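You operate a simulated robot arm through the tools that you are given. There is no shell and no other tool.

Carry out the task below with a simulated robot arm. There is one attempt and no reset: what you move stays moved.

TASK
Set the white slide to S, clamp it and stand the S block in the gap.
Fine: loosen the blue star knob first; tighten it before the block goes in.

Only the result counts: the job must be done as asked and must still hold three seconds after the hand-in. Knocking over, shifting, dropping, spilling or breaking anything else fails it.

THE ROBOT
A 6-joint arm with a fingered hand, fixed in place. Base frame: the origin is on the floor under the middle of its stand, x ahead of it, y to its left, z up. Units: mm, degrees, N and s.
With the tool pointing down near the work surface it reaches from about 280 to 600 mm from the base axis. Its first joint turns from -166.0 to 166.0 degrees. Payload 3.2 kg.
The TCP is the grasp point between the finger pads, 22 mm short of the fingertips. In the tool frame z runs along the fingers and y along their closing line. The gripper opens to 112 mm; its body begins 60 mm behind the TCP. The gripper is a hand of 3 fingers: y runs from the thumb to the fingers, the wrist lies at [0, 0, -218] in the tool frame, and closing takes about 1.5 s.
Orientation is that of the tool frame in the base frame, as [roll, pitch, yaw] about the fixed x, y, z axes, in that order (R = Rz(yaw) Ry(pitch) Rx(roll)). With the fingers straight down and closing along the base's y, the tool's x points along the base's -x, its y along +y and its z along -z.

THE INTERFACE
- The arm moves only by the tool servo_tool. Its argument "series" is a list that holds one entry, the list of rows, each a list of 7 numbers: the turn, a rotation vector about the tool's x, y, z in degrees, then the shift along the tool's x, y, z in mm, then the gripper command, from -1 (shut) to 1 (fully open), values between in proportion. In form: [[[ax, ay, az, tx, ty, tz, grip], ...]]. A call has 1 to 20 rows; each row shifts and turns the commanded pose from where the row before left it, along the tool's axes as they then stand. Rows are played at 5 a second. More than 50 mm and 8.6 degrees between two rows, or a gripper value outside its range, and nothing of the call is played. A pose out of reach is approached as far as the arm can. The call stops where the force on the tool passes 50 N (or 10 N more than at its start, if that is more) or the arm is blocked; 0.2 s more then pass. The fingers move at their own pace (about 108 mm/s each) and stop on an object; they squeeze with about 31 N. The grip force told is the motor's: it shows also when the fingers shut on nothing. Time passes only in rows, and 0.2 s behind the last, so rows that do not move let the fingers close. The reply holds the time, the measured pose of the TCP, the force on the tool along the base axes, the opening and the grip force, in the units named above and with some noise, with the torque about the TCP (base axes, N m) and any sound that the robot's microphone picked up.
- Cameras (640 x 400 px; columns grow to the right, rows downward): "scene" is fixed at [220.7, -500.6, 1583.9]; the picture's right is [0.47, 0.88, 0.00], its down [0.85, -0.45, -0.29] and it looks along [-0.26, 0.14, -0.96] (base axes); focal length 328 px, centre (320, 200). "wrist" rides on the gripper at [66, 3, -80] in the tool frame; the picture's right is [-0.05, 1.00, 0.00], its down [-0.77, -0.04, -0.64] and it looks along [-0.64, -0.03, 0.77] (tool axes); focal length 275 px, centre (320, 200). There is no depth. A picture from a camera that has moved, and an enlarged one, comes with that camera's place and axes in the base frame and with its lens.
- grab_frame(camera): a new picture of that camera. It takes no simulated time.
- slide_trunk(by): slides the trunk up (or, below 0, down) by that many mm; the arm rides with it, the base frame stays. It gives what a move gives, with no picture.
- grasp_type(shape): the hand has 3 fingers and takes this shape, open, in about a second: jaw (thumb against the fingers, like two jaws); tri (thumb and two fingers); tip (a fingertip pinch); poke (one finger out to press); point (the index stretched); flat (the hand flat); cup (the hand cupped); fist (a fist). The gripper value then closes the fingers along that shape, each until it touches; the sizes above hold for jaw. It gives what a move gives, with no picture.
- close_up(camera, box): a new picture of the part [left, top, right, bottom] of that camera's present view, enlarged. It takes no simulated time.
- finish_job(): hands the job in; it is judged then, once.

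Nothing tells you positions but the pictures and the camera data. Unless the task says otherwise, let go and move clear before handing in.

The tools are called after ">>>" as a command line: name --argument value ..., lists and objects as JSON in quotes. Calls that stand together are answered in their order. servo_tool: Moves the arm, as the interface text tells. Its arguments: {"type":"object","properties":{"series":{"type":"array"}},"required":["series"]} The other tools are called the same way: slide_trunk (by) moves the trunk up or down; grasp_type (shape) gives the hand a shape; grab_frame (camera) takes a picture; close_up (camera, box) takes an enlarged picture of a part of a camera's view; finish_job () hands the job in.

At the start:

```text
time: 0.0
position: [22.3, -308.5, 1158.0]
tool_rot: [-180.0, 0.0, -180.0]
ft_force: [0.4, 0.2, -0.2]
torque: [-0.03, 0.01, 0.0]
opening: 111.9
finger_force: 0.0
shape: jaw
trunk travel left (down, up): [-525.0, 65.0]
```

scene: 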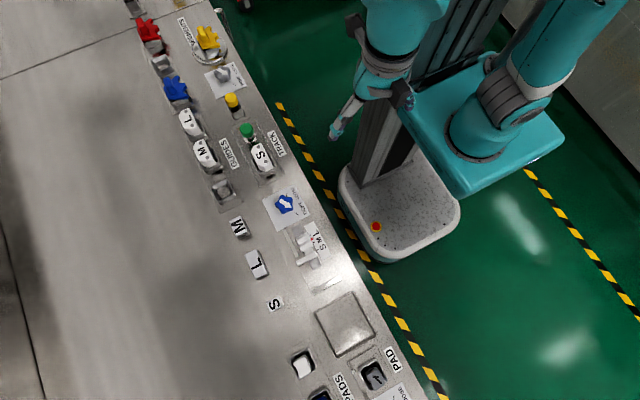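
wrist: 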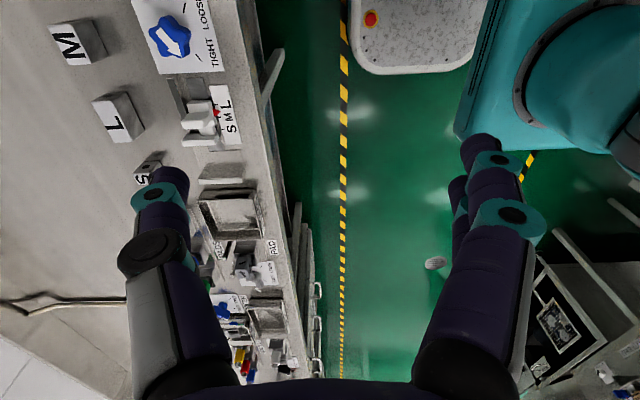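

I see a long bench to the left of the picture with a blue star knob, a white slide with an S/M/L scale, and loose M, L, S blocks. I take close-ups first to locate things.

>>> close_up --camera "scene" --box '[220, 170, 380, 330]'

>>> close_up --camera "wrist" --box '[0, 0, 320, 200]'

>>> close_up --camera "scene" --box '[120, 0, 300, 200]'

>>> close_up --camera "scene" --box '[250, 180, 350, 300]'

```text
2.50 times, centred on (300, 250) of scene
camera zoom: at [220.7, -500.6, 1583.9], right [0.47, 0.88, 0.0], down [0.85, -0.45, -0.29], along [-0.26, 0.14, -0.96], focal length 820 px, centre (370, 75)
```

zoom: 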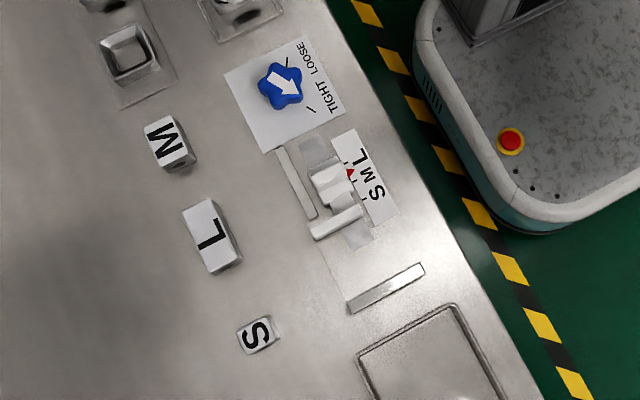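

```text
2.00 times, centred on (160, 100) of wrist
camera zoom: at [-43.6, -306.8, 1238.2], right [0.05, 1.0, 0.0], down [0.77, -0.04, 0.64], along [0.64, -0.03, -0.77], focal length 551 px, centre (640, 400)
```

zoom: 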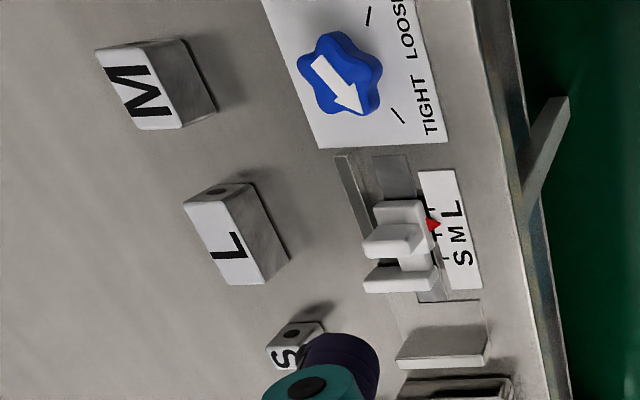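

```text
2.00 times, centred on (210, 100) of scene
camera zoom: at [220.7, -500.6, 1583.9], right [0.47, 0.88, 0.0], down [0.85, -0.45, -0.29], along [-0.26, 0.14, -0.96], focal length 656 px, centre (540, 400)
```

zoom: 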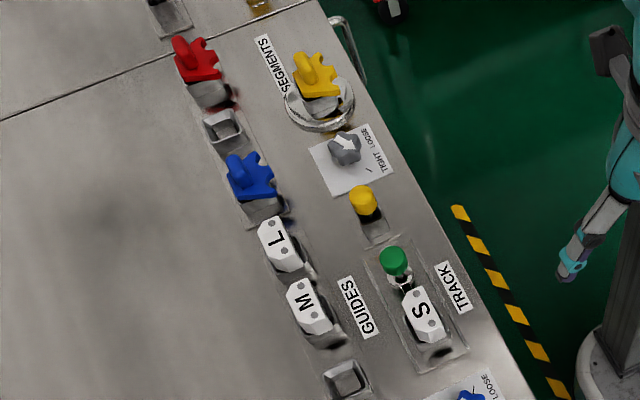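

```text
3.33 times, centred on (300, 240) of scene
camera zoom: at [220.7, -500.6, 1583.9], right [0.47, 0.88, 0.0], down [0.85, -0.45, -0.29], along [-0.26, 0.14, -0.96], focal length 1093 px, centre (387, 67)
```

zoom: 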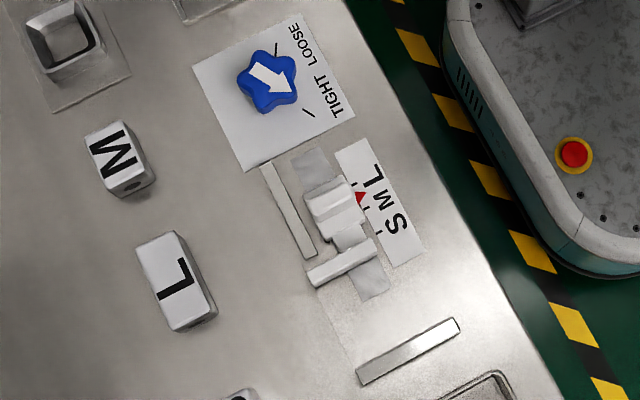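

The knob sits near (7, -477, 885) by triangulation, with the slide and its scale next to it along +x and the S block further on. I bring the wrist camera over the work area for a better look.

>>> servo_tool --series '[[[0, 0, 0, 20, -20, 0, 1], [0, 0, 0, 20, -25, 0, 1], [0, 0, 0, 20, -25, 0, 1], [0, 0, 0, 20, -25, 0, 1], [0, 0, 0, 20, -25, 0, 1], [0, 0, 0, 0, 0, 0, 1]]]'

```text
time: 1.4
position: [-78.0, -429.7, 1158.0]
tool_rot: [180.0, 0.0, -180.0]
ft_force: [0.9, -0.1, -0.3]
torque: [0.03, -0.01, -0.07]
opening: 111.9
finger_force: 0.1
shape: jaw
trunk travel left (down, up): [-525.0, 65.0]
```

The arm moved as commanded and is well above the bench. I take wrist and scene pictures.

>>> grab_frame --camera "wrist"

>>> grab_frame --camera "scene"

```text
taken
camera wrist: at [-143.9, -426.5, 1238.6], right [0.05, 1.0, 0.0], down [0.77, -0.03, 0.64], along [0.64, -0.03, -0.77], focal length 275 px, centre (320, 200)
```

wrist: 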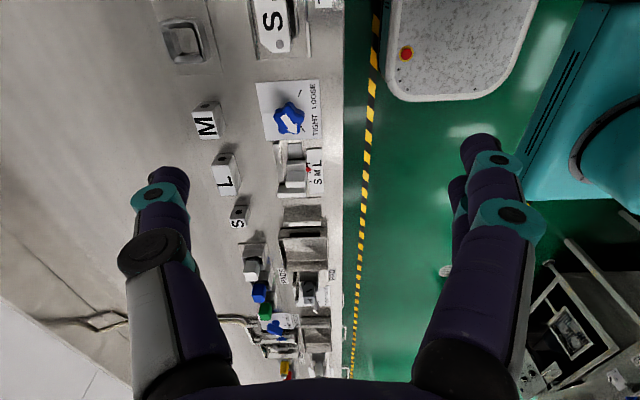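

```text
taken
```

scene: 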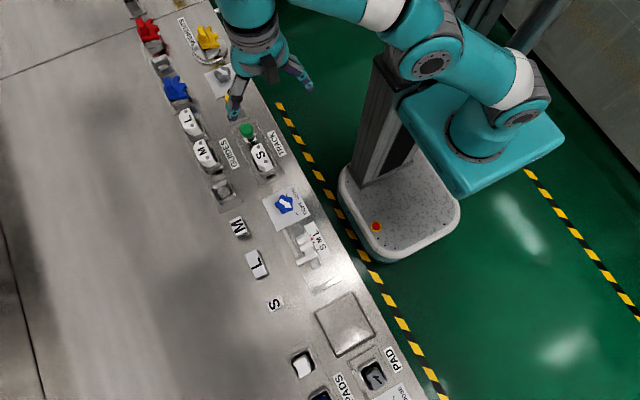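

The knob, slide and blocks are ahead of the camera. I lower the trunk to get nearer while staying well clear of the bench.

>>> slide_trunk --by -130

>>> servo_tool --series '[[[0, 0, 0, 0, -25, 0, 1], [0, 0, 0, 0, -25, 0, 1], [0, 0, 0, 0, 0, 0, 1]]]'

>>> grab_frame --camera "wrist"

>>> close_up --camera "wrist" --box '[200, 0, 440, 200]'

```text
time: 3.0
position: [-77.5, -428.6, 1027.2]
tool_rot: [-179.9, 0.0, -180.0]
ft_force: [0.4, -0.3, -0.2]
torque: [0.01, 0.01, 0.02]
opening: 112.1
finger_force: 0.1
shape: jaw
trunk travel left (down, up): [-395.0, 195.0]
```

```text
time: 3.8
position: [-74.3, -437.8, 1018.9]
tool_rot: [-179.7, 0.0, 179.9]
ft_force: [-0.7, 0.7, 0.4]
torque: [-0.02, -0.01, 0.0]
opening: 111.9
finger_force: 0.1
shape: jaw
out of reach, approached as far as the arm can: row 1, 2
trunk travel left (down, up): [-395.0, 195.0]
```

```text
taken
camera wrist: at [-139.9, -434.5, 1101.3], right [0.05, 1.0, 0.0], down [0.77, -0.03, 0.64], along [0.63, -0.03, -0.77], focal length 275 px, centre (320, 200)
```

wrist: 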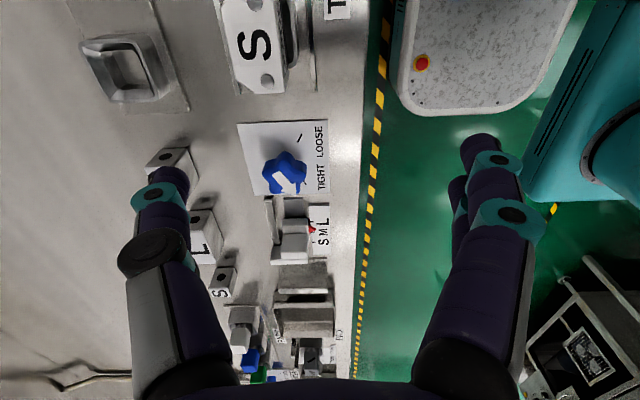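

```text
2.00 times, centred on (320, 100) of wrist
camera zoom: at [-139.9, -434.5, 1101.3], right [0.05, 1.0, 0.0], down [0.77, -0.03, 0.64], along [0.63, -0.03, -0.77], focal length 551 px, centre (320, 400)
```

zoom: 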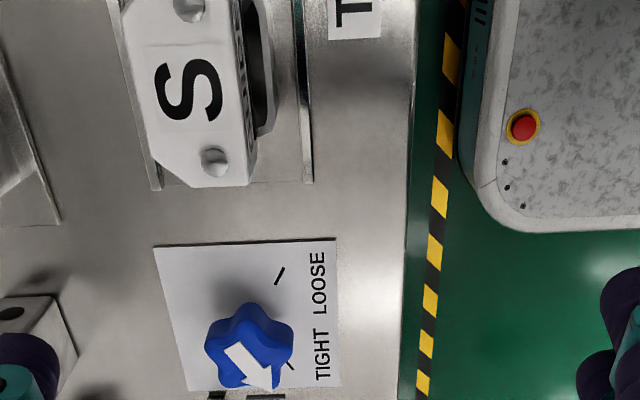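

At this trunk height the outward reach ran out, so I should raise the trunk again and lower the hand with the arm instead. I raise the trunk by 130 and check the pose.

>>> slide_trunk --by 130

>>> servo_tool --series '[[[0, 0, 0, 0, 0, 0, 1], [0, 0, 0, 0, 0, 0, 1]]]'

```text
time: 5.4
position: [-73.6, -437.1, 1150.0]
tool_rot: [-179.7, 0.0, 180.0]
ft_force: [0.2, -0.3, 0.9]
torque: [-0.01, 0.01, -0.02]
opening: 111.8
finger_force: 0.1
shape: jaw
trunk travel left (down, up): [-525.0, 65.0]
```

```text
time: 6.0
position: [-75.1, -437.2, 1150.1]
tool_rot: [-179.7, 0.0, -180.0]
ft_force: [-0.3, -0.2, -0.5]
torque: [0.04, -0.02, 0.03]
opening: 111.7
finger_force: 0.1
shape: jaw
trunk travel left (down, up): [-525.0, 65.0]
```

The trunk is back up. I lower the hand with the arm by about 140 mm, over the bench in front of the knob.

>>> servo_tool --series '[[[0, 0, 0, 0, 0, 25, 1], [0, 0, 0, 0, 0, 25, 1], [0, 0, 0, 0, 0, 25, 1], [0, 0, 0, 0, 0, 25, 1], [0, 0, 0, 0, 0, 20, 1], [0, 0, 0, 0, 0, 0, 1], [0, 0, 0, 0, 0, 0, 1]]]'

>>> grab_frame --camera "wrist"

>>> close_up --camera "wrist" --box '[180, 100, 420, 300]'

```text
time: 7.6
position: [-72.8, -437.7, 1029.5]
tool_rot: [-179.7, 0.0, -180.0]
ft_force: [-0.1, -0.6, -0.7]
torque: [0.04, 0.0, 0.0]
opening: 111.6
finger_force: 0.1
shape: jaw
out of reach, approached as far as the arm can: row 1
trunk travel left (down, up): [-525.0, 65.0]
```

```text
taken
camera wrist: at [-139.7, -435.0, 1110.4], right [0.05, 1.0, -0.01], down [0.77, -0.03, 0.64], along [0.63, -0.03, -0.77], focal length 275 px, centre (320, 200)
```

wrist: 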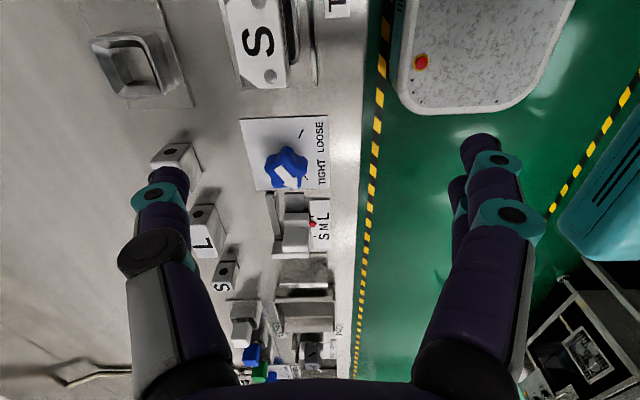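

```text
2.00 times, centred on (300, 200) of wrist
camera zoom: at [-139.7, -435.0, 1110.4], right [0.05, 1.0, -0.01], down [0.77, -0.03, 0.64], along [0.63, -0.03, -0.77], focal length 551 px, centre (360, 200)
```

zoom: 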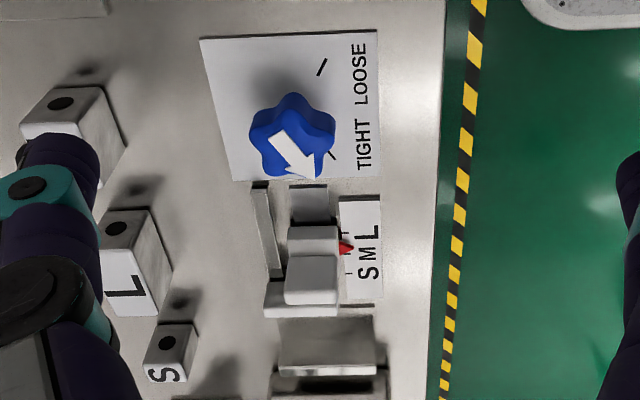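

The knob arrow points near TIGHT, and the slide's red pointer is around M/L. I move the camera closer, centred over the slide, to read the scale and see the gap.

>>> servo_tool --series '[[[0, 0, 0, -18, -8, 5, 1], [0, 0, 0, -18, -8, 5, 1], [0, 0, 0, -18, -8, 5, 1], [0, 0, 0, -18, -9, 5, 1], [0, 0, 0, 0, 0, 0, 1], [0, 0, 0, 0, 0, 0, 1]]]'

>>> grab_frame --camera "wrist"

>>> close_up --camera "wrist" --box '[240, 80, 400, 240]'

>>> close_up --camera "wrist" --box '[180, 160, 420, 320]'

```text
time: 9.0
position: [-0.5, -470.9, 1010.7]
tool_rot: [-179.7, 0.0, -180.0]
ft_force: [0.4, 0.7, 0.5]
torque: [0.04, -0.03, 0.0]
opening: 112.1
finger_force: 0.0
shape: jaw
trunk travel left (down, up): [-525.0, 65.0]
```

```text
taken
camera wrist: at [-68.0, -468.3, 1091.3], right [0.05, 1.0, 0.0], down [0.77, -0.03, 0.64], along [0.63, -0.03, -0.77], focal length 275 px, centre (320, 200)
```

wrist: 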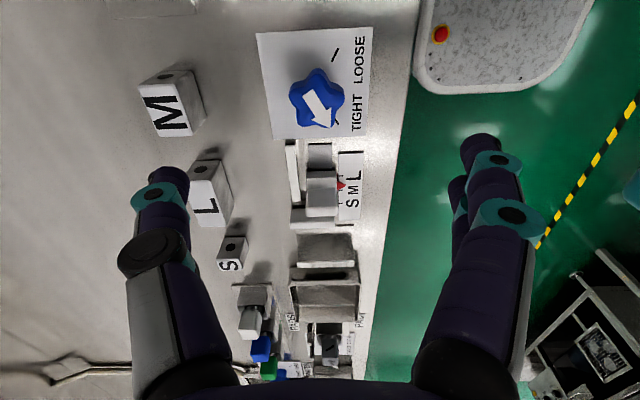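

```text
2.50 times, centred on (320, 160) of wrist
camera zoom: at [-68.0, -468.3, 1091.3], right [0.05, 1.0, 0.0], down [0.77, -0.03, 0.64], along [0.63, -0.03, -0.77], focal length 688 px, centre (320, 300)
```

zoom: 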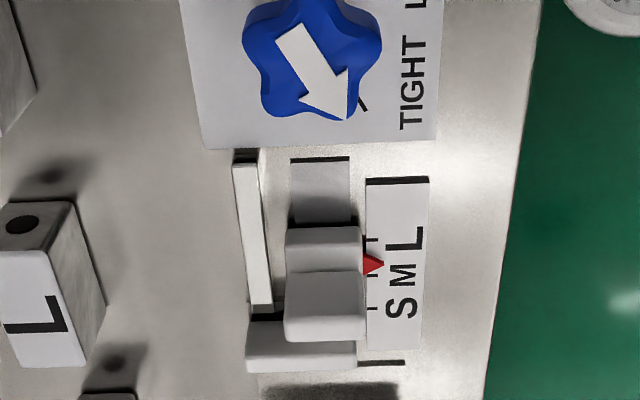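

```text
2.50 times, centred on (300, 240) of wrist
camera zoom: at [-68.0, -468.3, 1091.3], right [0.05, 1.0, 0.0], down [0.77, -0.03, 0.64], along [0.63, -0.03, -0.77], focal length 688 px, centre (370, 100)
```

zoom: 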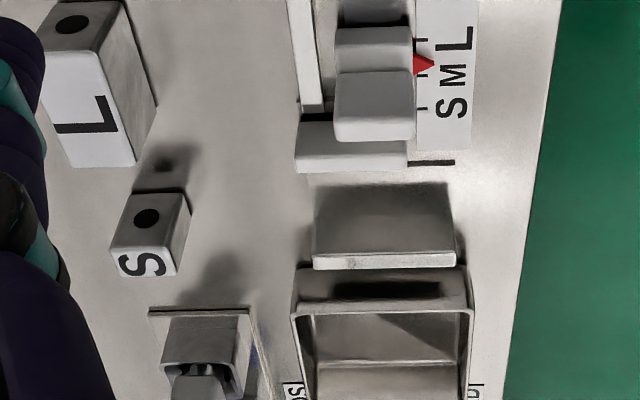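

The bench plane comes out near z = 860. The gap lies between the slide's front jaw (x about 141) and a fixed wall (x about 200). I zoom in for more detail on the slide, knob and S block.

>>> close_up --camera "scene" --box '[290, 215, 340, 265]'

>>> close_up --camera "scene" --box '[260, 180, 310, 230]'

>>> close_up --camera "scene" --box '[250, 270, 330, 330]'

>>> close_up --camera "wrist" --box '[270, 130, 380, 220]'

>>> close_up --camera "wrist" --box '[190, 200, 300, 290]'

```text
8.00 times, centred on (315, 240) of scene
camera zoom: at [220.7, -500.6, 1583.9], right [0.47, 0.88, 0.0], down [0.85, -0.45, -0.29], along [-0.26, 0.14, -0.96], focal length 2624 px, centre (360, -120)
```

zoom: 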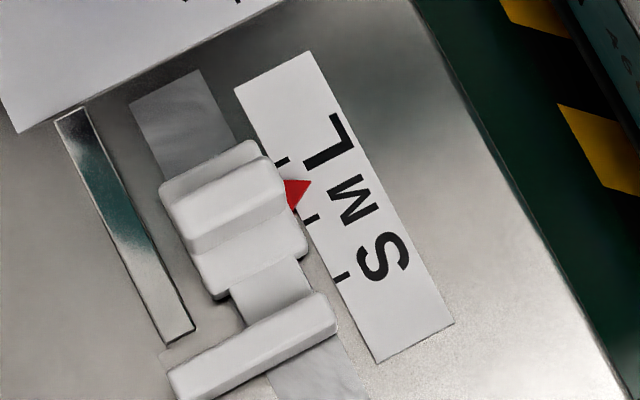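

```text
8.00 times, centred on (285, 205) of scene
camera zoom: at [220.7, -500.6, 1583.9], right [0.47, 0.88, 0.0], down [0.85, -0.45, -0.29], along [-0.26, 0.14, -0.96], focal length 2624 px, centre (600, 160)
```

zoom: 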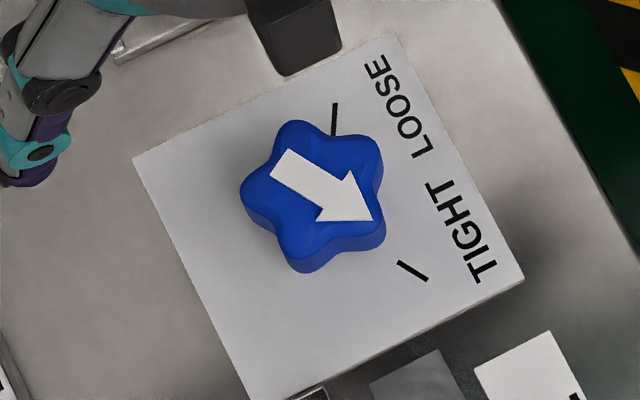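

```text
6.67 times, centred on (290, 300) of scene
camera zoom: at [220.7, -500.6, 1583.9], right [0.47, 0.88, 0.0], down [0.85, -0.45, -0.29], along [-0.26, 0.14, -0.96], focal length 2187 px, centre (520, -467)
```

zoom: 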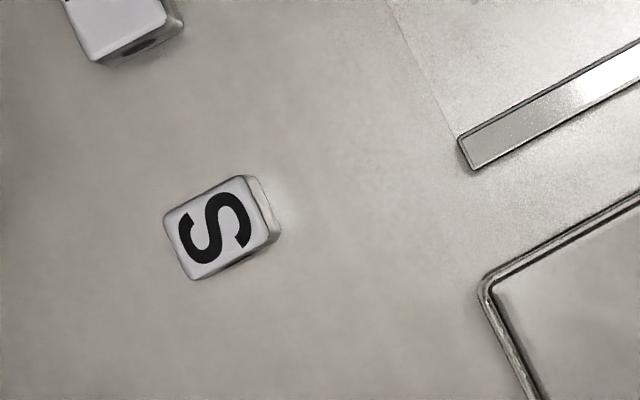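

```text
4.44 times, centred on (325, 175) of wrist
camera zoom: at [-68.0, -468.3, 1091.3], right [0.05, 1.0, 0.0], down [0.77, -0.03, 0.64], along [0.63, -0.03, -0.77], focal length 1224 px, centre (298, 311)
```

zoom: 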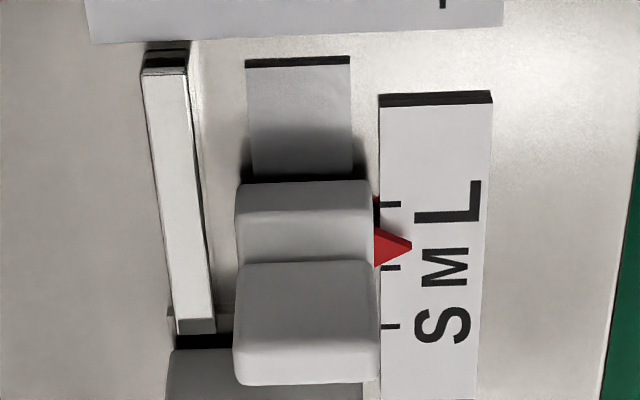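

```text
4.44 times, centred on (245, 245) of wrist
camera zoom: at [-68.0, -468.3, 1091.3], right [0.05, 1.0, 0.0], down [0.77, -0.03, 0.64], along [0.63, -0.03, -0.77], focal length 1224 px, centre (653, 0)
```

zoom: 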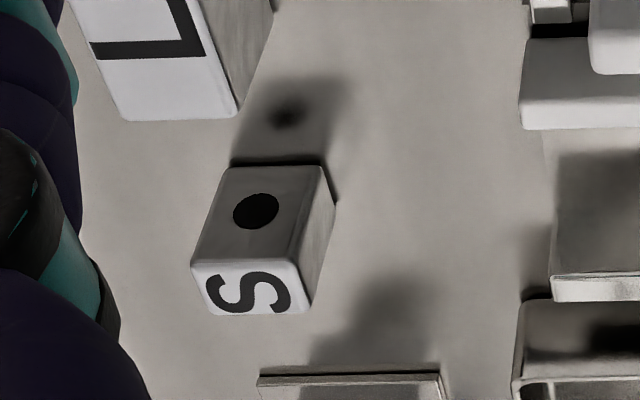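

Findings: knob centre about (5.5, -475), top z about 879, arrow at about 30° (TIGHT), LOOSE tick at about 150°, so it must turn about 120° counter-clockwise seen from above. I move above the knob and rotate the hand 60° clockwise first so the turn is centred.

>>> servo_tool --series '[[[0, 0, 7.5, -3, -2, 10, 0.5], [0, 0, 7.5, 0, 0, 10, 0.5], [0, 0, 7.5, 0, 0, 10, 0.5], [0, 0, 7.5, 0, 0, 10, 0.5], [0, 0, 7.5, 0, 0, 10, 0.5], [0, 0, 7.5, 0, 0, 0, 0.5], [0, 0, 7.5, 0, 0, 0, 0.5], [0, 0, 7.5, 0, 0, 0, 0.5], [0, 0, 0, 0, 0, 0, 0.5], [0, 0, 0, 0, 0, 0, 0.5]]]'

>>> grab_frame --camera "wrist"

>>> grab_frame --camera "scene"

```text
time: 11.2
position: [-49.2, -511.5, 1013.6]
tool_rot: [179.5, -0.4, 121.0]
ft_force: [-0.6, 0.3, 0.2]
torque: [-0.02, 0.0, -0.02]
opening: 84.2
finger_force: 0.0
shape: jaw
out of reach, approached as far as the arm can: row 4, 5, 6, 8
trunk travel left (down, up): [-525.0, 65.0]
```

```text
taken
camera wrist: at [-81.1, -453.6, 1095.2], right [0.88, 0.47, 0.01], down [0.36, -0.69, 0.63], along [0.3, -0.55, -0.78], focal length 275 px, centre (320, 200)
```

wrist: 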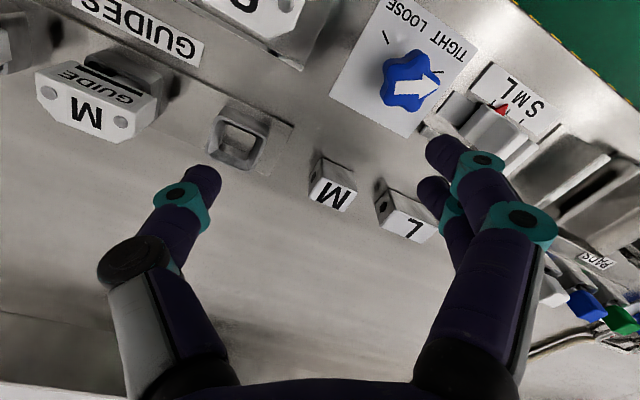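

```text
taken
```

scene: 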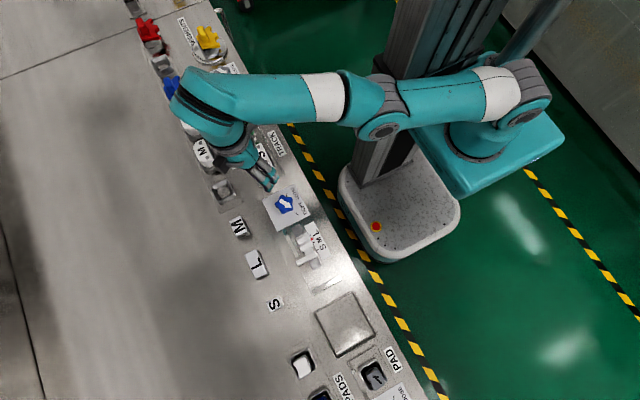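

The last move hit a joint limit (the pose drifted to (-49, -511, 1014)). I turn the hand back toward its earlier yaw and see how the arm follows.

>>> servo_tool --series '[[[0, 0, -7.5, 0, 0, 0, 0.5], [0, 0, -7.5, 0, 0, 0, 0.5], [0, 0, -7.5, 0, 0, 0, 0.5], [0, 0, -7.5, 0, 0, 0, 0.5], [0, 0, -7.5, 0, 0, 0, 0.5], [0, 0, -7.5, 0, 0, 0, 0.5], [0, 0, -7.5, 0, 0, 0, 0.5], [0, 0, -7.5, 0, 0, 0, 0.5], [0, 0, 0, 0, 0, 0, 0.5]]]'

>>> grab_frame --camera "scene"

```text
time: 13.2
position: [-50.2, -513.9, 1015.0]
tool_rot: [-179.7, 0.1, -179.9]
ft_force: [0.0, 1.1, -0.7]
torque: [-0.02, 0.02, 0.04]
opening: 84.5
finger_force: 0.1
shape: jaw
out of reach, approached as far as the arm can: row 1
trunk travel left (down, up): [-525.0, 65.0]
```

```text
taken
```

scene: 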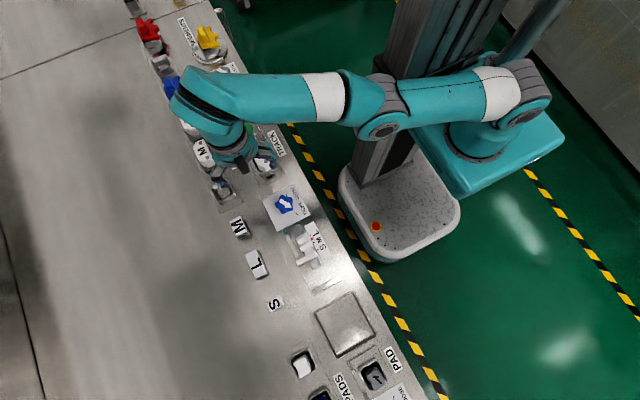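

The hand is back at yaw 180 at (-50, -514, 1015) and the arm holds fine. I now go to above the knob with straight translation only, in small steps.

>>> servo_tool --series '[[[0, 0, 0, -14, 10, 0, 0.5], [0, 0, 0, -14, 10, 0, 0.5], [0, 0, 0, -14, 10, 0, 0.5], [0, 0, 0, -13.5, 9, 0, 0.5], [0, 0, 0, 0, 0, 15, 0.5], [0, 0, 0, 0, 0, 15, 0.5], [0, 0, 0, 0, 0, 15, 0.5], [0, 0, 0, 0, 0, 10, 0.5], [0, 0, 0, 0, 0, 0, 0.5], [0, 0, 0, 0, 0, 0, 0.5]]]'

>>> grab_frame --camera "wrist"

>>> grab_frame --camera "scene"

```text
time: 15.4
position: [-23.1, -531.2, 974.4]
tool_rot: [-179.8, 0.0, -180.0]
ft_force: [0.5, -0.5, 0.2]
torque: [-0.02, -0.03, 0.04]
opening: 84.0
finger_force: 0.2
shape: jaw
out of reach, approached as far as the arm can: row 1, 2, 3, 4, 5, 6, 7, 8
trunk travel left (down, up): [-525.0, 65.0]
```

```text
taken
camera wrist: at [-88.8, -528.8, 1055.6], right [0.05, 1.0, 0.0], down [0.77, -0.03, 0.64], along [0.63, -0.03, -0.77], focal length 275 px, centre (320, 200)
```

wrist: 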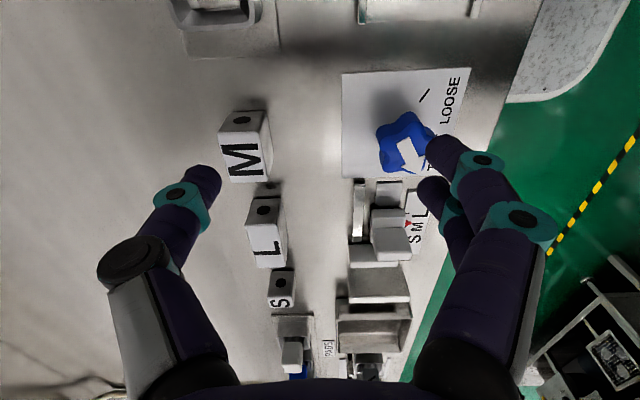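

```text
taken
```

scene: 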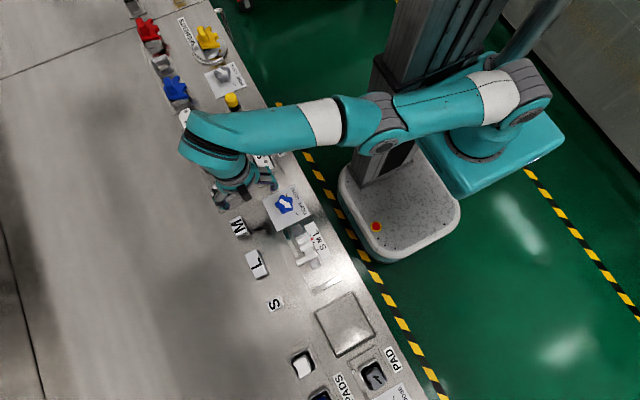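

The arm seems stuck fully stretched, sliding along its reach limit instead of retracting. I try one larger step back toward the robot (and slightly down), which pulls the elbow out of the stretched pose.

>>> servo_tool --series '[[[0, 0, 0, 0, 45, 0, 0.5], [0, 0, 0, 0, 0, 0, 0.5]]]'

```text
time: 16.0
position: [-24.3, -529.8, 977.4]
tool_rot: [-179.8, -0.1, -180.0]
ft_force: [-0.8, -0.9, 1.2]
torque: [0.0, 0.01, 0.0]
opening: 84.3
finger_force: 0.0
shape: jaw
out of reach, approached as far as the arm can: row 1
trunk travel left (down, up): [-525.0, 65.0]
```

Still stuck in the stretched pose. I try a combined inward-and-down step, as a similar one freed it earlier.

>>> servo_tool --series '[[[0, 0, 0, 0, 25, 20, 0.5], [0, 0, 0, 0, 25, 0, 0.5], [0, 0, 0, 0, 0, 0, 0.5]]]'

```text
time: 16.8
position: [-27.9, -530.9, 977.4]
tool_rot: [-179.8, 0.0, 180.0]
ft_force: [-0.3, 0.2, -0.4]
torque: [-0.03, 0.03, 0.02]
opening: 84.4
finger_force: 0.1
shape: jaw
out of reach, approached as far as the arm can: row 1, 2
trunk travel left (down, up): [-525.0, 65.0]
```

No progress yet. I try going upward and inward along the reach limit to bring the elbow back.

>>> servo_tool --series '[[[0, 0, 0, 0, 20, -40, 0.5], [0, 0, 0, 0, 20, -40, 0.5], [0, 0, 0, 0, 20, -40, 0.5], [0, 0, 0, 0, 0, 0, 0.5]]]'

>>> grab_frame --camera "scene"

```text
time: 17.8
position: [-28.4, -479.4, 1099.4]
tool_rot: [-179.6, 0.1, -180.0]
ft_force: [-0.3, -0.2, 0.7]
torque: [0.01, 0.0, 0.02]
opening: 84.2
finger_force: 0.1
shape: jaw
out of reach, approached as far as the arm can: row 1, 2
trunk travel left (down, up): [-525.0, 65.0]
```

```text
taken
```

scene: 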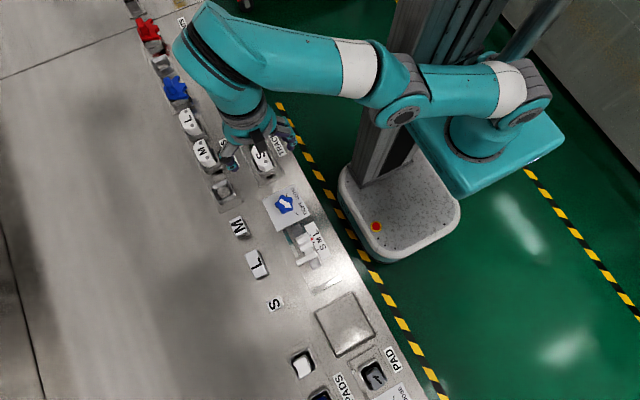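

The arm followed upward. Now I retract it toward the robot at this height to get the elbow well bent.

>>> servo_tool --series '[[[0, 0, 0, 0, 20, 10, 0.5], [0, 0, 0, 0, 20, 10, 0.5], [0, 0, 0, 0, 20, 0, 0.5], [0, 0, 0, 0, 20, 0, 0.5], [0, 0, 0, 0, 0, 0, 0.5]]]'

>>> grab_frame --camera "scene"

```text
time: 19.0
position: [-32.5, -478.2, 1101.1]
tool_rot: [-179.7, 0.1, 180.0]
ft_force: [0.7, 0.2, -0.3]
torque: [-0.01, 0.06, -0.01]
opening: 84.5
finger_force: 0.0
shape: jaw
out of reach, approached as far as the arm can: row 1, 2, 3, 4
trunk travel left (down, up): [-525.0, 65.0]
```

```text
taken
```

scene: 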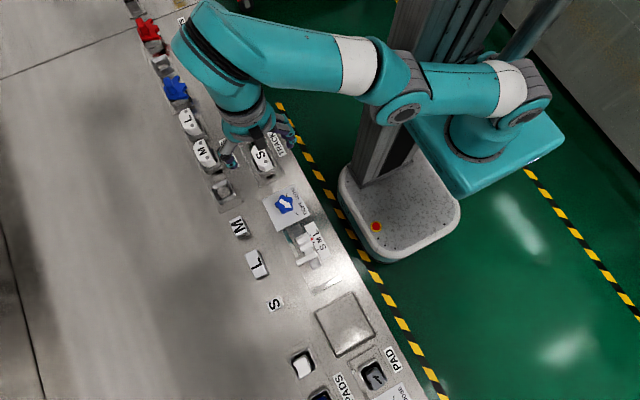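

No motion this time. The earlier recovery came from a pure downward move, so I try that from here.

>>> servo_tool --series '[[[0, 0, 0, 0, 0, 25, 0.5], [0, 0, 0, 0, 0, 25, 0.5], [0, 0, 0, 0, 0, 25, 0.5], [0, 0, 0, 0, 0, 0, 0.5]]]'

```text
time: 20.0
position: [-32.9, -477.0, 1095.7]
tool_rot: [179.9, 0.1, 180.0]
ft_force: [-0.3, 0.1, 0.7]
torque: [-0.03, -0.05, -0.01]
opening: 84.5
finger_force: 0.1
shape: jaw
out of reach, approached as far as the arm can: row 1, 2, 3
trunk travel left (down, up): [-525.0, 65.0]
```

It crept a few millimetres inward. I repeat the downward rows to let the elbow come off the limit.

>>> servo_tool --series '[[[0, 0, 0, 0, 0, 20, 0.5], [0, 0, 0, 0, 0, 20, 0.5], [0, 0, 0, 0, 0, 20, 0.5], [0, 0, 0, 0, 0, 20, 0.5], [0, 0, 0, 0, 0, 0, 0.5]]]'

```text
time: 21.2
position: [-32.8, -478.2, 1095.0]
tool_rot: [179.9, 0.0, 180.0]
ft_force: [-0.3, -0.5, -0.5]
torque: [0.0, -0.02, -0.04]
opening: 84.1
finger_force: 0.1
shape: jaw
out of reach, approached as far as the arm can: row 1, 2, 3, 4
trunk travel left (down, up): [-525.0, 65.0]
```

The arm holds still whatever I ask, so I need to understand its configuration. I take close-ups of the arm.

>>> close_up --camera "scene" --box '[160, 0, 580, 230]'

>>> grab_frame --camera "wrist"

```text
1.52 times, centred on (370, 115) of scene
camera zoom: at [220.7, -500.6, 1583.9], right [0.47, 0.88, 0.0], down [0.85, -0.45, -0.29], along [-0.26, 0.14, -0.96], focal length 500 px, centre (244, 330)
```

zoom: 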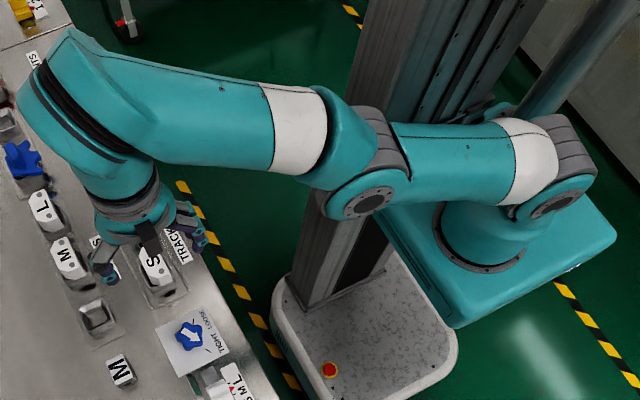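

```text
taken
camera wrist: at [-99.0, -475.7, 1176.6], right [0.05, 1.0, 0.0], down [0.77, -0.04, 0.64], along [0.64, -0.03, -0.77], focal length 275 px, centre (320, 200)
```

wrist: 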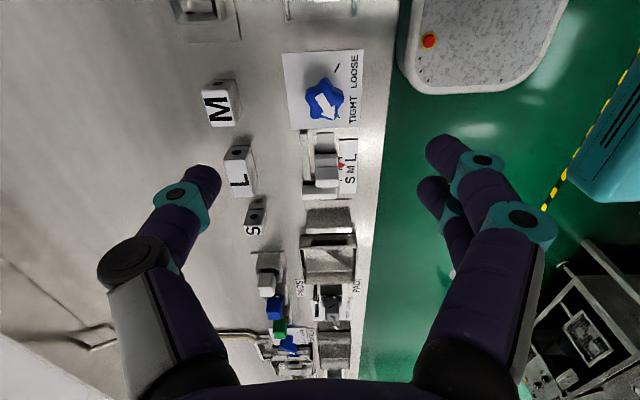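

The arm has a spherical wrist and looks fully stretched; the elbow may be on the wrong side. I stretch it outward briefly, then go down with somewhat larger steps so the elbow can fold up again.

>>> servo_tool --series '[[[0, 0, 0, 0, -30, 0, 0.5], [0, 0, 0, 0, -30, 0, 0.5], [0, 0, 0, 0, 0, 0, 0.5], [0, 0, 0, 0, 0, 25, 0.5], [0, 0, 0, 0, 0, 25, 0.5], [0, 0, 0, 0, 0, 25, 0.5], [0, 0, 0, 0, 0, 0, 0.5]]]'

>>> close_up --camera "scene" --box '[160, 0, 580, 230]'

```text
time: 22.8
position: [-9.4, -498.0, 997.2]
tool_rot: [-179.6, -0.1, -180.0]
ft_force: [-0.4, 0.5, -0.3]
torque: [0.02, 0.0, 0.02]
opening: 84.2
finger_force: 0.1
shape: jaw
out of reach, approached as far as the arm can: row 1, 2
trunk travel left (down, up): [-525.0, 65.0]
```

```text
1.52 times, centred on (370, 115) of scene
camera zoom: at [220.7, -500.6, 1583.9], right [0.47, 0.88, 0.0], down [0.85, -0.45, -0.29], along [-0.26, 0.14, -0.96], focal length 500 px, centre (244, 330)
```

zoom: 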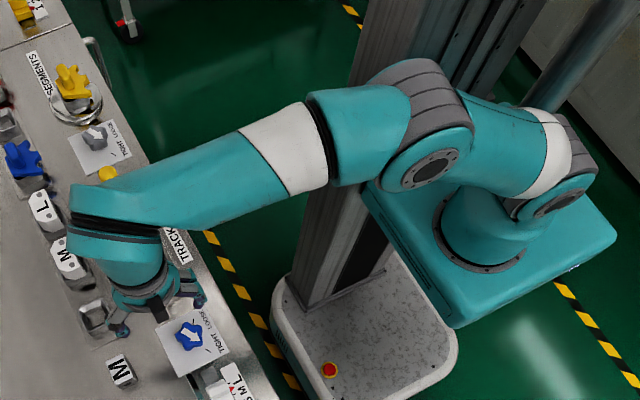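

The elbow is now up and bent, and the arm moves freely again at (-9, -498, 997). I go over the knob in small steps and watch for limit messages.

>>> servo_tool --series '[[[0, 0, 0, -5, 8, 5, 0.5], [0, 0, 0, -5, 8, 5, 0.5], [0, 0, 0, -5, 7, 5, 0.5], [0, 0, 0, 0, 0, 0, 0.5]]]'

```text
time: 23.8
position: [6.8, -476.4, 981.6]
tool_rot: [-179.7, 0.0, 180.0]
ft_force: [0.3, -0.1, -0.3]
torque: [0.0, 0.03, 0.0]
opening: 84.1
finger_force: 0.0
shape: jaw
trunk travel left (down, up): [-525.0, 65.0]
```

That worked and I am above the knob. Now I turn the hand clockwise in parts to see whether the yaw range allows it.

>>> servo_tool --series '[[[0, 0, 7.5, 0, 0, 0, 0.5], [0, 0, 7.5, 0, 0, 0, 0.5], [0, 0, 7.5, 0, 0, 0, 0.5], [0, 0, 7.5, 0, 0, 0, 0.5], [0, 0, 0, 0, 0, 0, 0.5]]]'

>>> close_up --camera "scene" --box '[160, 0, 580, 230]'

```text
time: 25.0
position: [-9.8, -490.9, 996.0]
tool_rot: [179.8, 0.2, 150.2]
ft_force: [0.3, 0.4, 0.1]
torque: [-0.02, 0.02, -0.02]
opening: 83.9
finger_force: 0.0
shape: jaw
out of reach, approached as far as the arm can: row 4
trunk travel left (down, up): [-525.0, 65.0]
```

```text
1.52 times, centred on (370, 115) of scene
camera zoom: at [220.7, -500.6, 1583.9], right [0.47, 0.88, 0.0], down [0.85, -0.45, -0.29], along [-0.26, 0.14, -0.96], focal length 500 px, centre (244, 330)
```

zoom: 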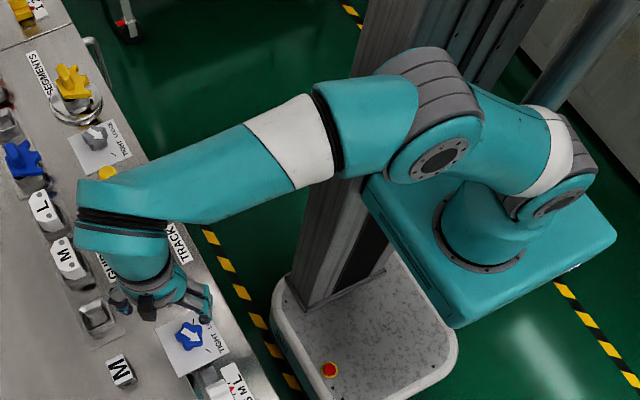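

Clockwise turning is limited at about 25° from this yaw, so there must be room counter-clockwise. I turn back and plan to grip the knob with the hand at 12° counter-clockwise and turn from there.

>>> servo_tool --series '[[[0, 0, -7.5, 0, 0, 0, 0.5], [0, 0, -7.5, 0, 0, 0, 0.5], [0, 0, -7.5, 0, 0, 0, 0.5], [0, 0, -7.5, 0, 0, 0, 0.5], [0, 0, -6, 0, 0, 0, 0.5], [0, 0, -6, 0, 0, 0, 0.5], [0, 0, 0, 0, 0, 0, 0.5]]]'

```text
time: 26.6
position: [-10.4, -491.2, 995.4]
tool_rot: [-179.6, -0.1, -168.0]
ft_force: [-0.3, -0.3, 0.3]
torque: [-0.04, -0.02, -0.02]
opening: 84.1
finger_force: 0.1
shape: jaw
trunk travel left (down, up): [-525.0, 65.0]
```

Now I test in the air whether the hand can turn 120° counter-clockwise from here.

>>> servo_tool --series '[[[0, 0, -8, 0, 0, 0, 0.5], [0, 0, -8, 0, 0, 0, 0.5], [0, 0, -8, 0, 0, 0, 0.5], [0, 0, -8, 0, 0, 0, 0.5], [0, 0, -8, 0, 0, 0, 0.5], [0, 0, -8, 0, 0, 0, 0.5], [0, 0, -8, 0, 0, 0, 0.5], [0, 0, -8, 0, 0, 0, 0.5], [0, 0, -8, 0, 0, 0, 0.5], [0, 0, -8, 0, 0, 0, 0.5], [0, 0, -8, 0, 0, 0, 0.5], [0, 0, -8, 0, 0, 0, 0.5], [0, 0, -8, 0, 0, 0, 0.5], [0, 0, -8, 0, 0, 0, 0.5], [0, 0, -8, 0, 0, 0, 0.5], [0, 0, 0, 0, 0, 0, 0.5]]]'

>>> grab_frame --camera "wrist"

```text
time: 30.0
position: [-10.4, -491.0, 995.0]
tool_rot: [179.9, -0.2, -47.9]
ft_force: [-0.3, -0.6, -0.5]
torque: [0.0, -0.02, -0.01]
opening: 84.3
finger_force: 0.0
shape: jaw
trunk travel left (down, up): [-525.0, 65.0]
```

```text
taken
camera wrist: at [31.7, -542.3, 1076.8], right [-0.77, -0.64, 0.0], down [-0.49, 0.6, 0.63], along [-0.4, 0.49, -0.77], focal length 275 px, centre (320, 200)
```

wrist: 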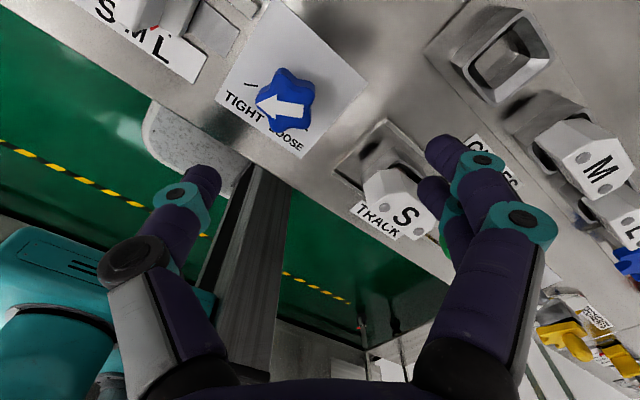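

The full 120° counter-clockwise turn is possible here. I turn back to yaw -168 and move over the knob centre at about (6, -474.7).

>>> servo_tool --series '[[[0, 0, 8, 0, 0, 0, 0.5], [0, 0, 8, 0, 0, 0, 0.5], [0, 0, 8, 0, 0, 0, 0.5], [0, 0, 8, 0, 0, 0, 0.5], [0, 0, 8, 0, 0, 0, 0.5], [0, 0, 8, 0, 0, 0, 0.5], [0, 0, 8, 0, 0, 0, 0.5], [0, 0, 8, 0, 0, 0, 0.5], [0, 0, 8, 0, 0, 0, 0.5], [0, 0, 8, 0, 0, 0, 0.5], [0, 0, 8, 0, 0, 0, 0.5], [0, 0, 8, 0, 0, 0, 0.5], [0, 0, 8, 0, 0, 0, 0.5], [0, 0, 8, 0, 0, 0, 0.5], [0, 0, 8, 0, 0, 0, 0.5], [0, 0, 0, -9.7, 6.2, 15, 0.3], [0, 0, 0, -9.7, 6.3, 20, 0.3], [0, 0, 0, 0, 0, 0, 0.3], [0, 0, 0, 0, 0, 0, 0.3]]]'

>>> grab_frame --camera "wrist"

>>> close_up --camera "scene" --box '[200, 100, 360, 260]'

```text
time: 34.0
position: [6.3, -476.3, 960.0]
tool_rot: [-179.8, -0.1, -168.1]
ft_force: [0.3, -0.6, 0.0]
torque: [-0.01, 0.0, -0.03]
opening: 73.1
finger_force: 0.1
shape: jaw
trunk travel left (down, up): [-525.0, 65.0]
```

```text
taken
camera wrist: at [-58.9, -486.1, 1041.3], right [-0.16, 0.99, 0.0], down [0.76, 0.13, 0.63], along [0.63, 0.1, -0.77], focal length 275 px, centre (320, 200)
```

wrist: 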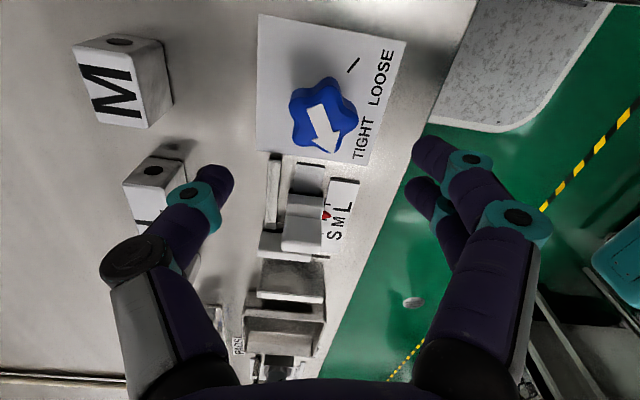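

```text
2.50 times, centred on (280, 180) of scene
camera zoom: at [220.7, -500.6, 1583.9], right [0.47, 0.88, 0.0], down [0.85, -0.45, -0.29], along [-0.26, 0.14, -0.96], focal length 820 px, centre (420, 250)
```

zoom: 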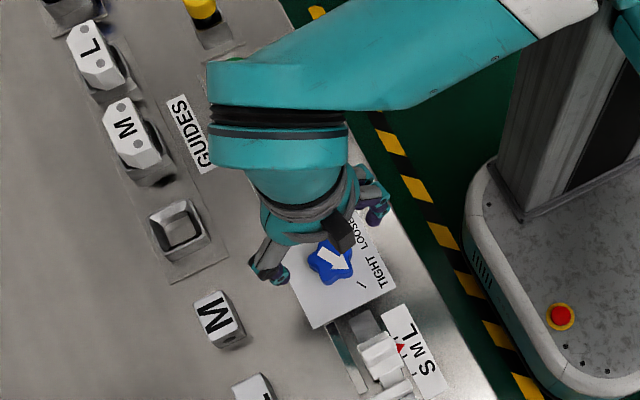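

The knob is centred under the hand at about (6, -474). I descend with the fingers open around it, stopping with the tips a few mm above the plate.

>>> servo_tool --series '[[[0, 0, 0, 0, 0.5, 12, 0.3], [0, 0, 0, 0, 0.5, 12, 0.3], [0, 0, 0, 0, 0, 12, 0.3], [0, 0, 0, 0, 0, 12, 0.3], [0, 0, 0, 0, 0, 10, 0.3], [0, 0, 0, 0, 0, 10, 0.3], [0, 0, 0, 0, 0, 0, 0.3]]]'

>>> grab_frame --camera "wrist"

>>> close_up --camera "scene" --box '[240, 150, 340, 250]'

```text
time: 35.6
position: [5.5, -474.2, 892.5]
tool_rot: [-179.7, -0.1, -168.0]
ft_force: [0.1, 0.1, 0.5]
torque: [-0.03, 0.03, 0.01]
opening: 73.3
finger_force: 0.0
shape: jaw
trunk travel left (down, up): [-525.0, 65.0]
```

```text
taken
camera wrist: at [-59.8, -485.2, 973.5], right [-0.16, 0.99, 0.0], down [0.76, 0.13, 0.63], along [0.63, 0.1, -0.77], focal length 275 px, centre (320, 200)
```

wrist: 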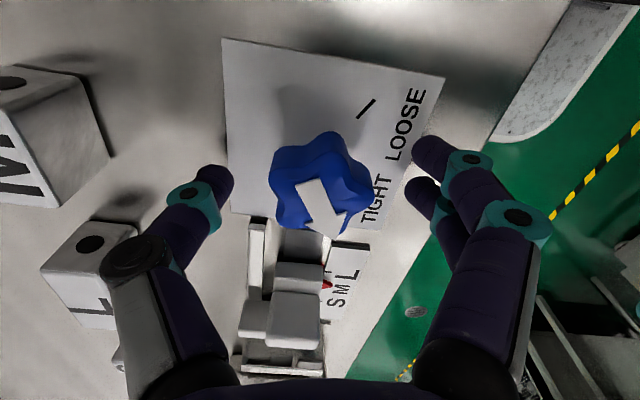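

```text
4.00 times, centred on (290, 200) of scene
camera zoom: at [220.7, -500.6, 1583.9], right [0.47, 0.88, 0.0], down [0.85, -0.45, -0.29], along [-0.26, 0.14, -0.96], focal length 1312 px, centre (440, 200)
```

zoom: 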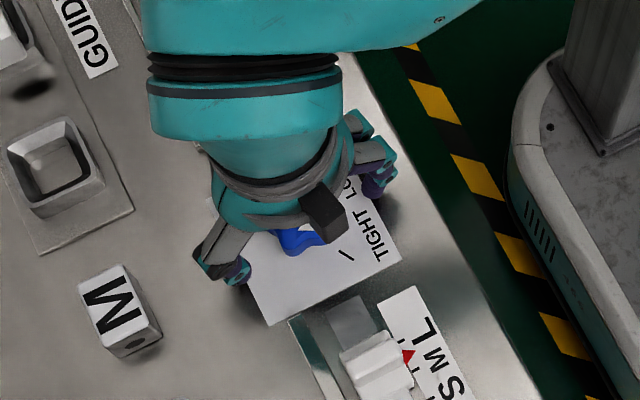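

The knob is centred between the thumb and the two fingers. I go 5 mm lower and close the hand on it.

>>> servo_tool --series '[[[0, 0, 0, 0, 0, 5, 0.3], [0, 0, 0, 0, 0, 0, 0.3], [0, 0, 0, 0, 0, 0, -0.3], [0, 0, 0, 0, 0, 0, -1], [0, 0, 0, 0, 0, 0, -1], [0, 0, 0, 0, 0, 0, -1], [0, 0, 0, 0, 0, 0, -1], [0, 0, 0, 0, 0, 0, -1]]]'

>>> grab_frame --camera "wrist"

```text
time: 37.4
position: [4.5, -474.1, 885.9]
tool_rot: [-179.8, -0.1, -168.0]
ft_force: [1.4, 0.9, -18.2]
torque: [-0.1, -0.07, 0.12]
opening: 27.5
finger_force: 30.6
shape: jaw
trunk travel left (down, up): [-525.0, 65.0]
```

```text
taken
camera wrist: at [-59.3, -486.0, 967.7], right [-0.16, 0.99, 0.0], down [0.76, 0.13, 0.64], along [0.63, 0.1, -0.77], focal length 275 px, centre (320, 200)
```

wrist: 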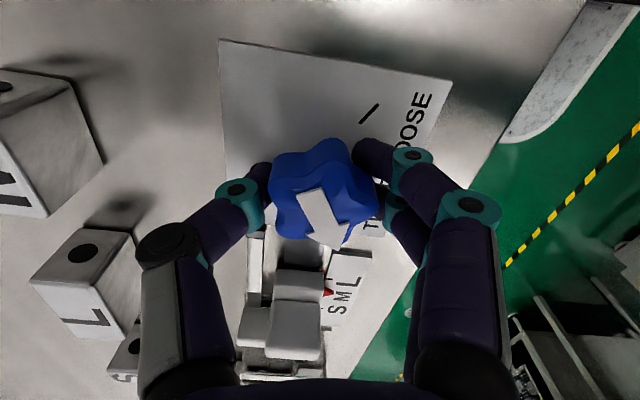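

The hand holds the knob (opening 27.5 mm, 31 N). I turn counter-clockwise 40° first and check torque and picture.

>>> servo_tool --series '[[[0, 0, 0, 0, 0, 1.5, -1], [0, 0, -5, 0, 0, 0, -1], [0, 0, -5, 0, 0, 0, -1], [0, 0, -5, 0, 0, 0, -1], [0, 0, -5, 0, 0, 0, -1], [0, 0, -5, 0, 0, 0, -1], [0, 0, -5, 0, 0, 0, -1], [0, 0, -5, 0, 0, 0, -1], [0, 0, -5, 0, 0, 0, -1], [0, 0, 0, 0, 0, 0, -1]]]'

>>> grab_frame --camera "wrist"

```text
time: 39.6
position: [6.0, -475.1, 885.8]
tool_rot: [-179.8, -0.3, -127.9]
ft_force: [2.6, 1.5, -6.8]
torque: [-0.02, -0.09, 0.0]
opening: 26.9
finger_force: 31.7
shape: jaw
trunk travel left (down, up): [-525.0, 65.0]
```

```text
taken
camera wrist: at [-37.0, -524.8, 967.0], right [-0.76, 0.65, 0.0], down [0.5, 0.59, 0.63], along [0.41, 0.48, -0.77], focal length 275 px, centre (320, 200)
```

wrist: 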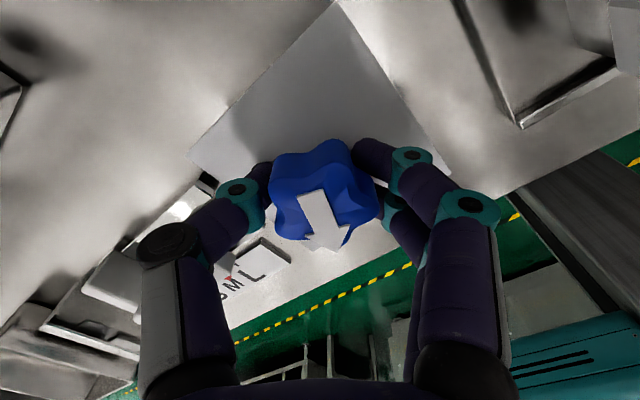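

The knob turns with the hand with little torque. I continue another 80° toward LOOSE.

>>> servo_tool --series '[[[0, 0, -5, 0, 0, 0, -1], [0, 0, -5, 0, 0, 0, -1], [0, 0, -5, 0, 0, 0, -1], [0, 0, -5, 0, 0, 0, -1], [0, 0, -5, 0, 0, 0, -1], [0, 0, -5, 0, 0, 0, -1], [0, 0, -5, 0, 0, 0, -1], [0, 0, -5, 0, 0, 0, -1], [0, 0, -5, 0, 0, 0, -1], [0, 0, -5, 0, 0, 0, -1], [0, 0, -5, 0, 0, 0, -1], [0, 0, -5, 0, 0, 0, -1], [0, 0, -5, 0, 0, 0, -1], [0, 0, -5, 0, 0, 0, -1], [0, 0, 0, 0, 0, 0, -1]]]'

>>> grab_frame --camera "wrist"

```text
time: 42.8
position: [5.3, -474.5, 885.4]
tool_rot: [179.8, -0.2, -57.8]
ft_force: [-3.7, 9.8, -9.2]
torque: [0.18, -0.05, 0.0]
opening: 26.6
finger_force: 30.9
shape: jaw
trunk travel left (down, up): [-525.0, 65.0]
```

```text
taken
camera wrist: at [37.7, -531.8, 967.1], right [-0.87, -0.49, 0.0], down [-0.38, 0.68, 0.63], along [-0.31, 0.55, -0.77], focal length 275 px, centre (320, 200)
```

wrist: 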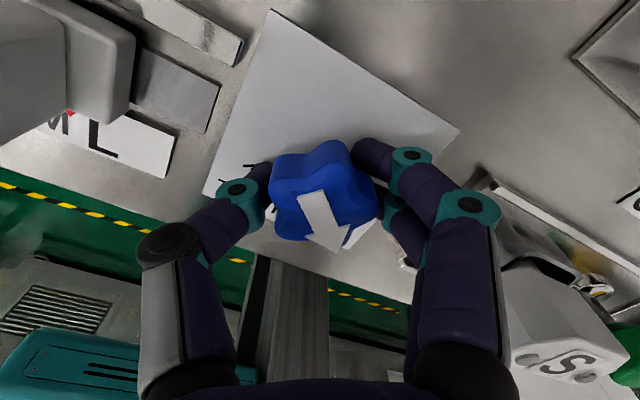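

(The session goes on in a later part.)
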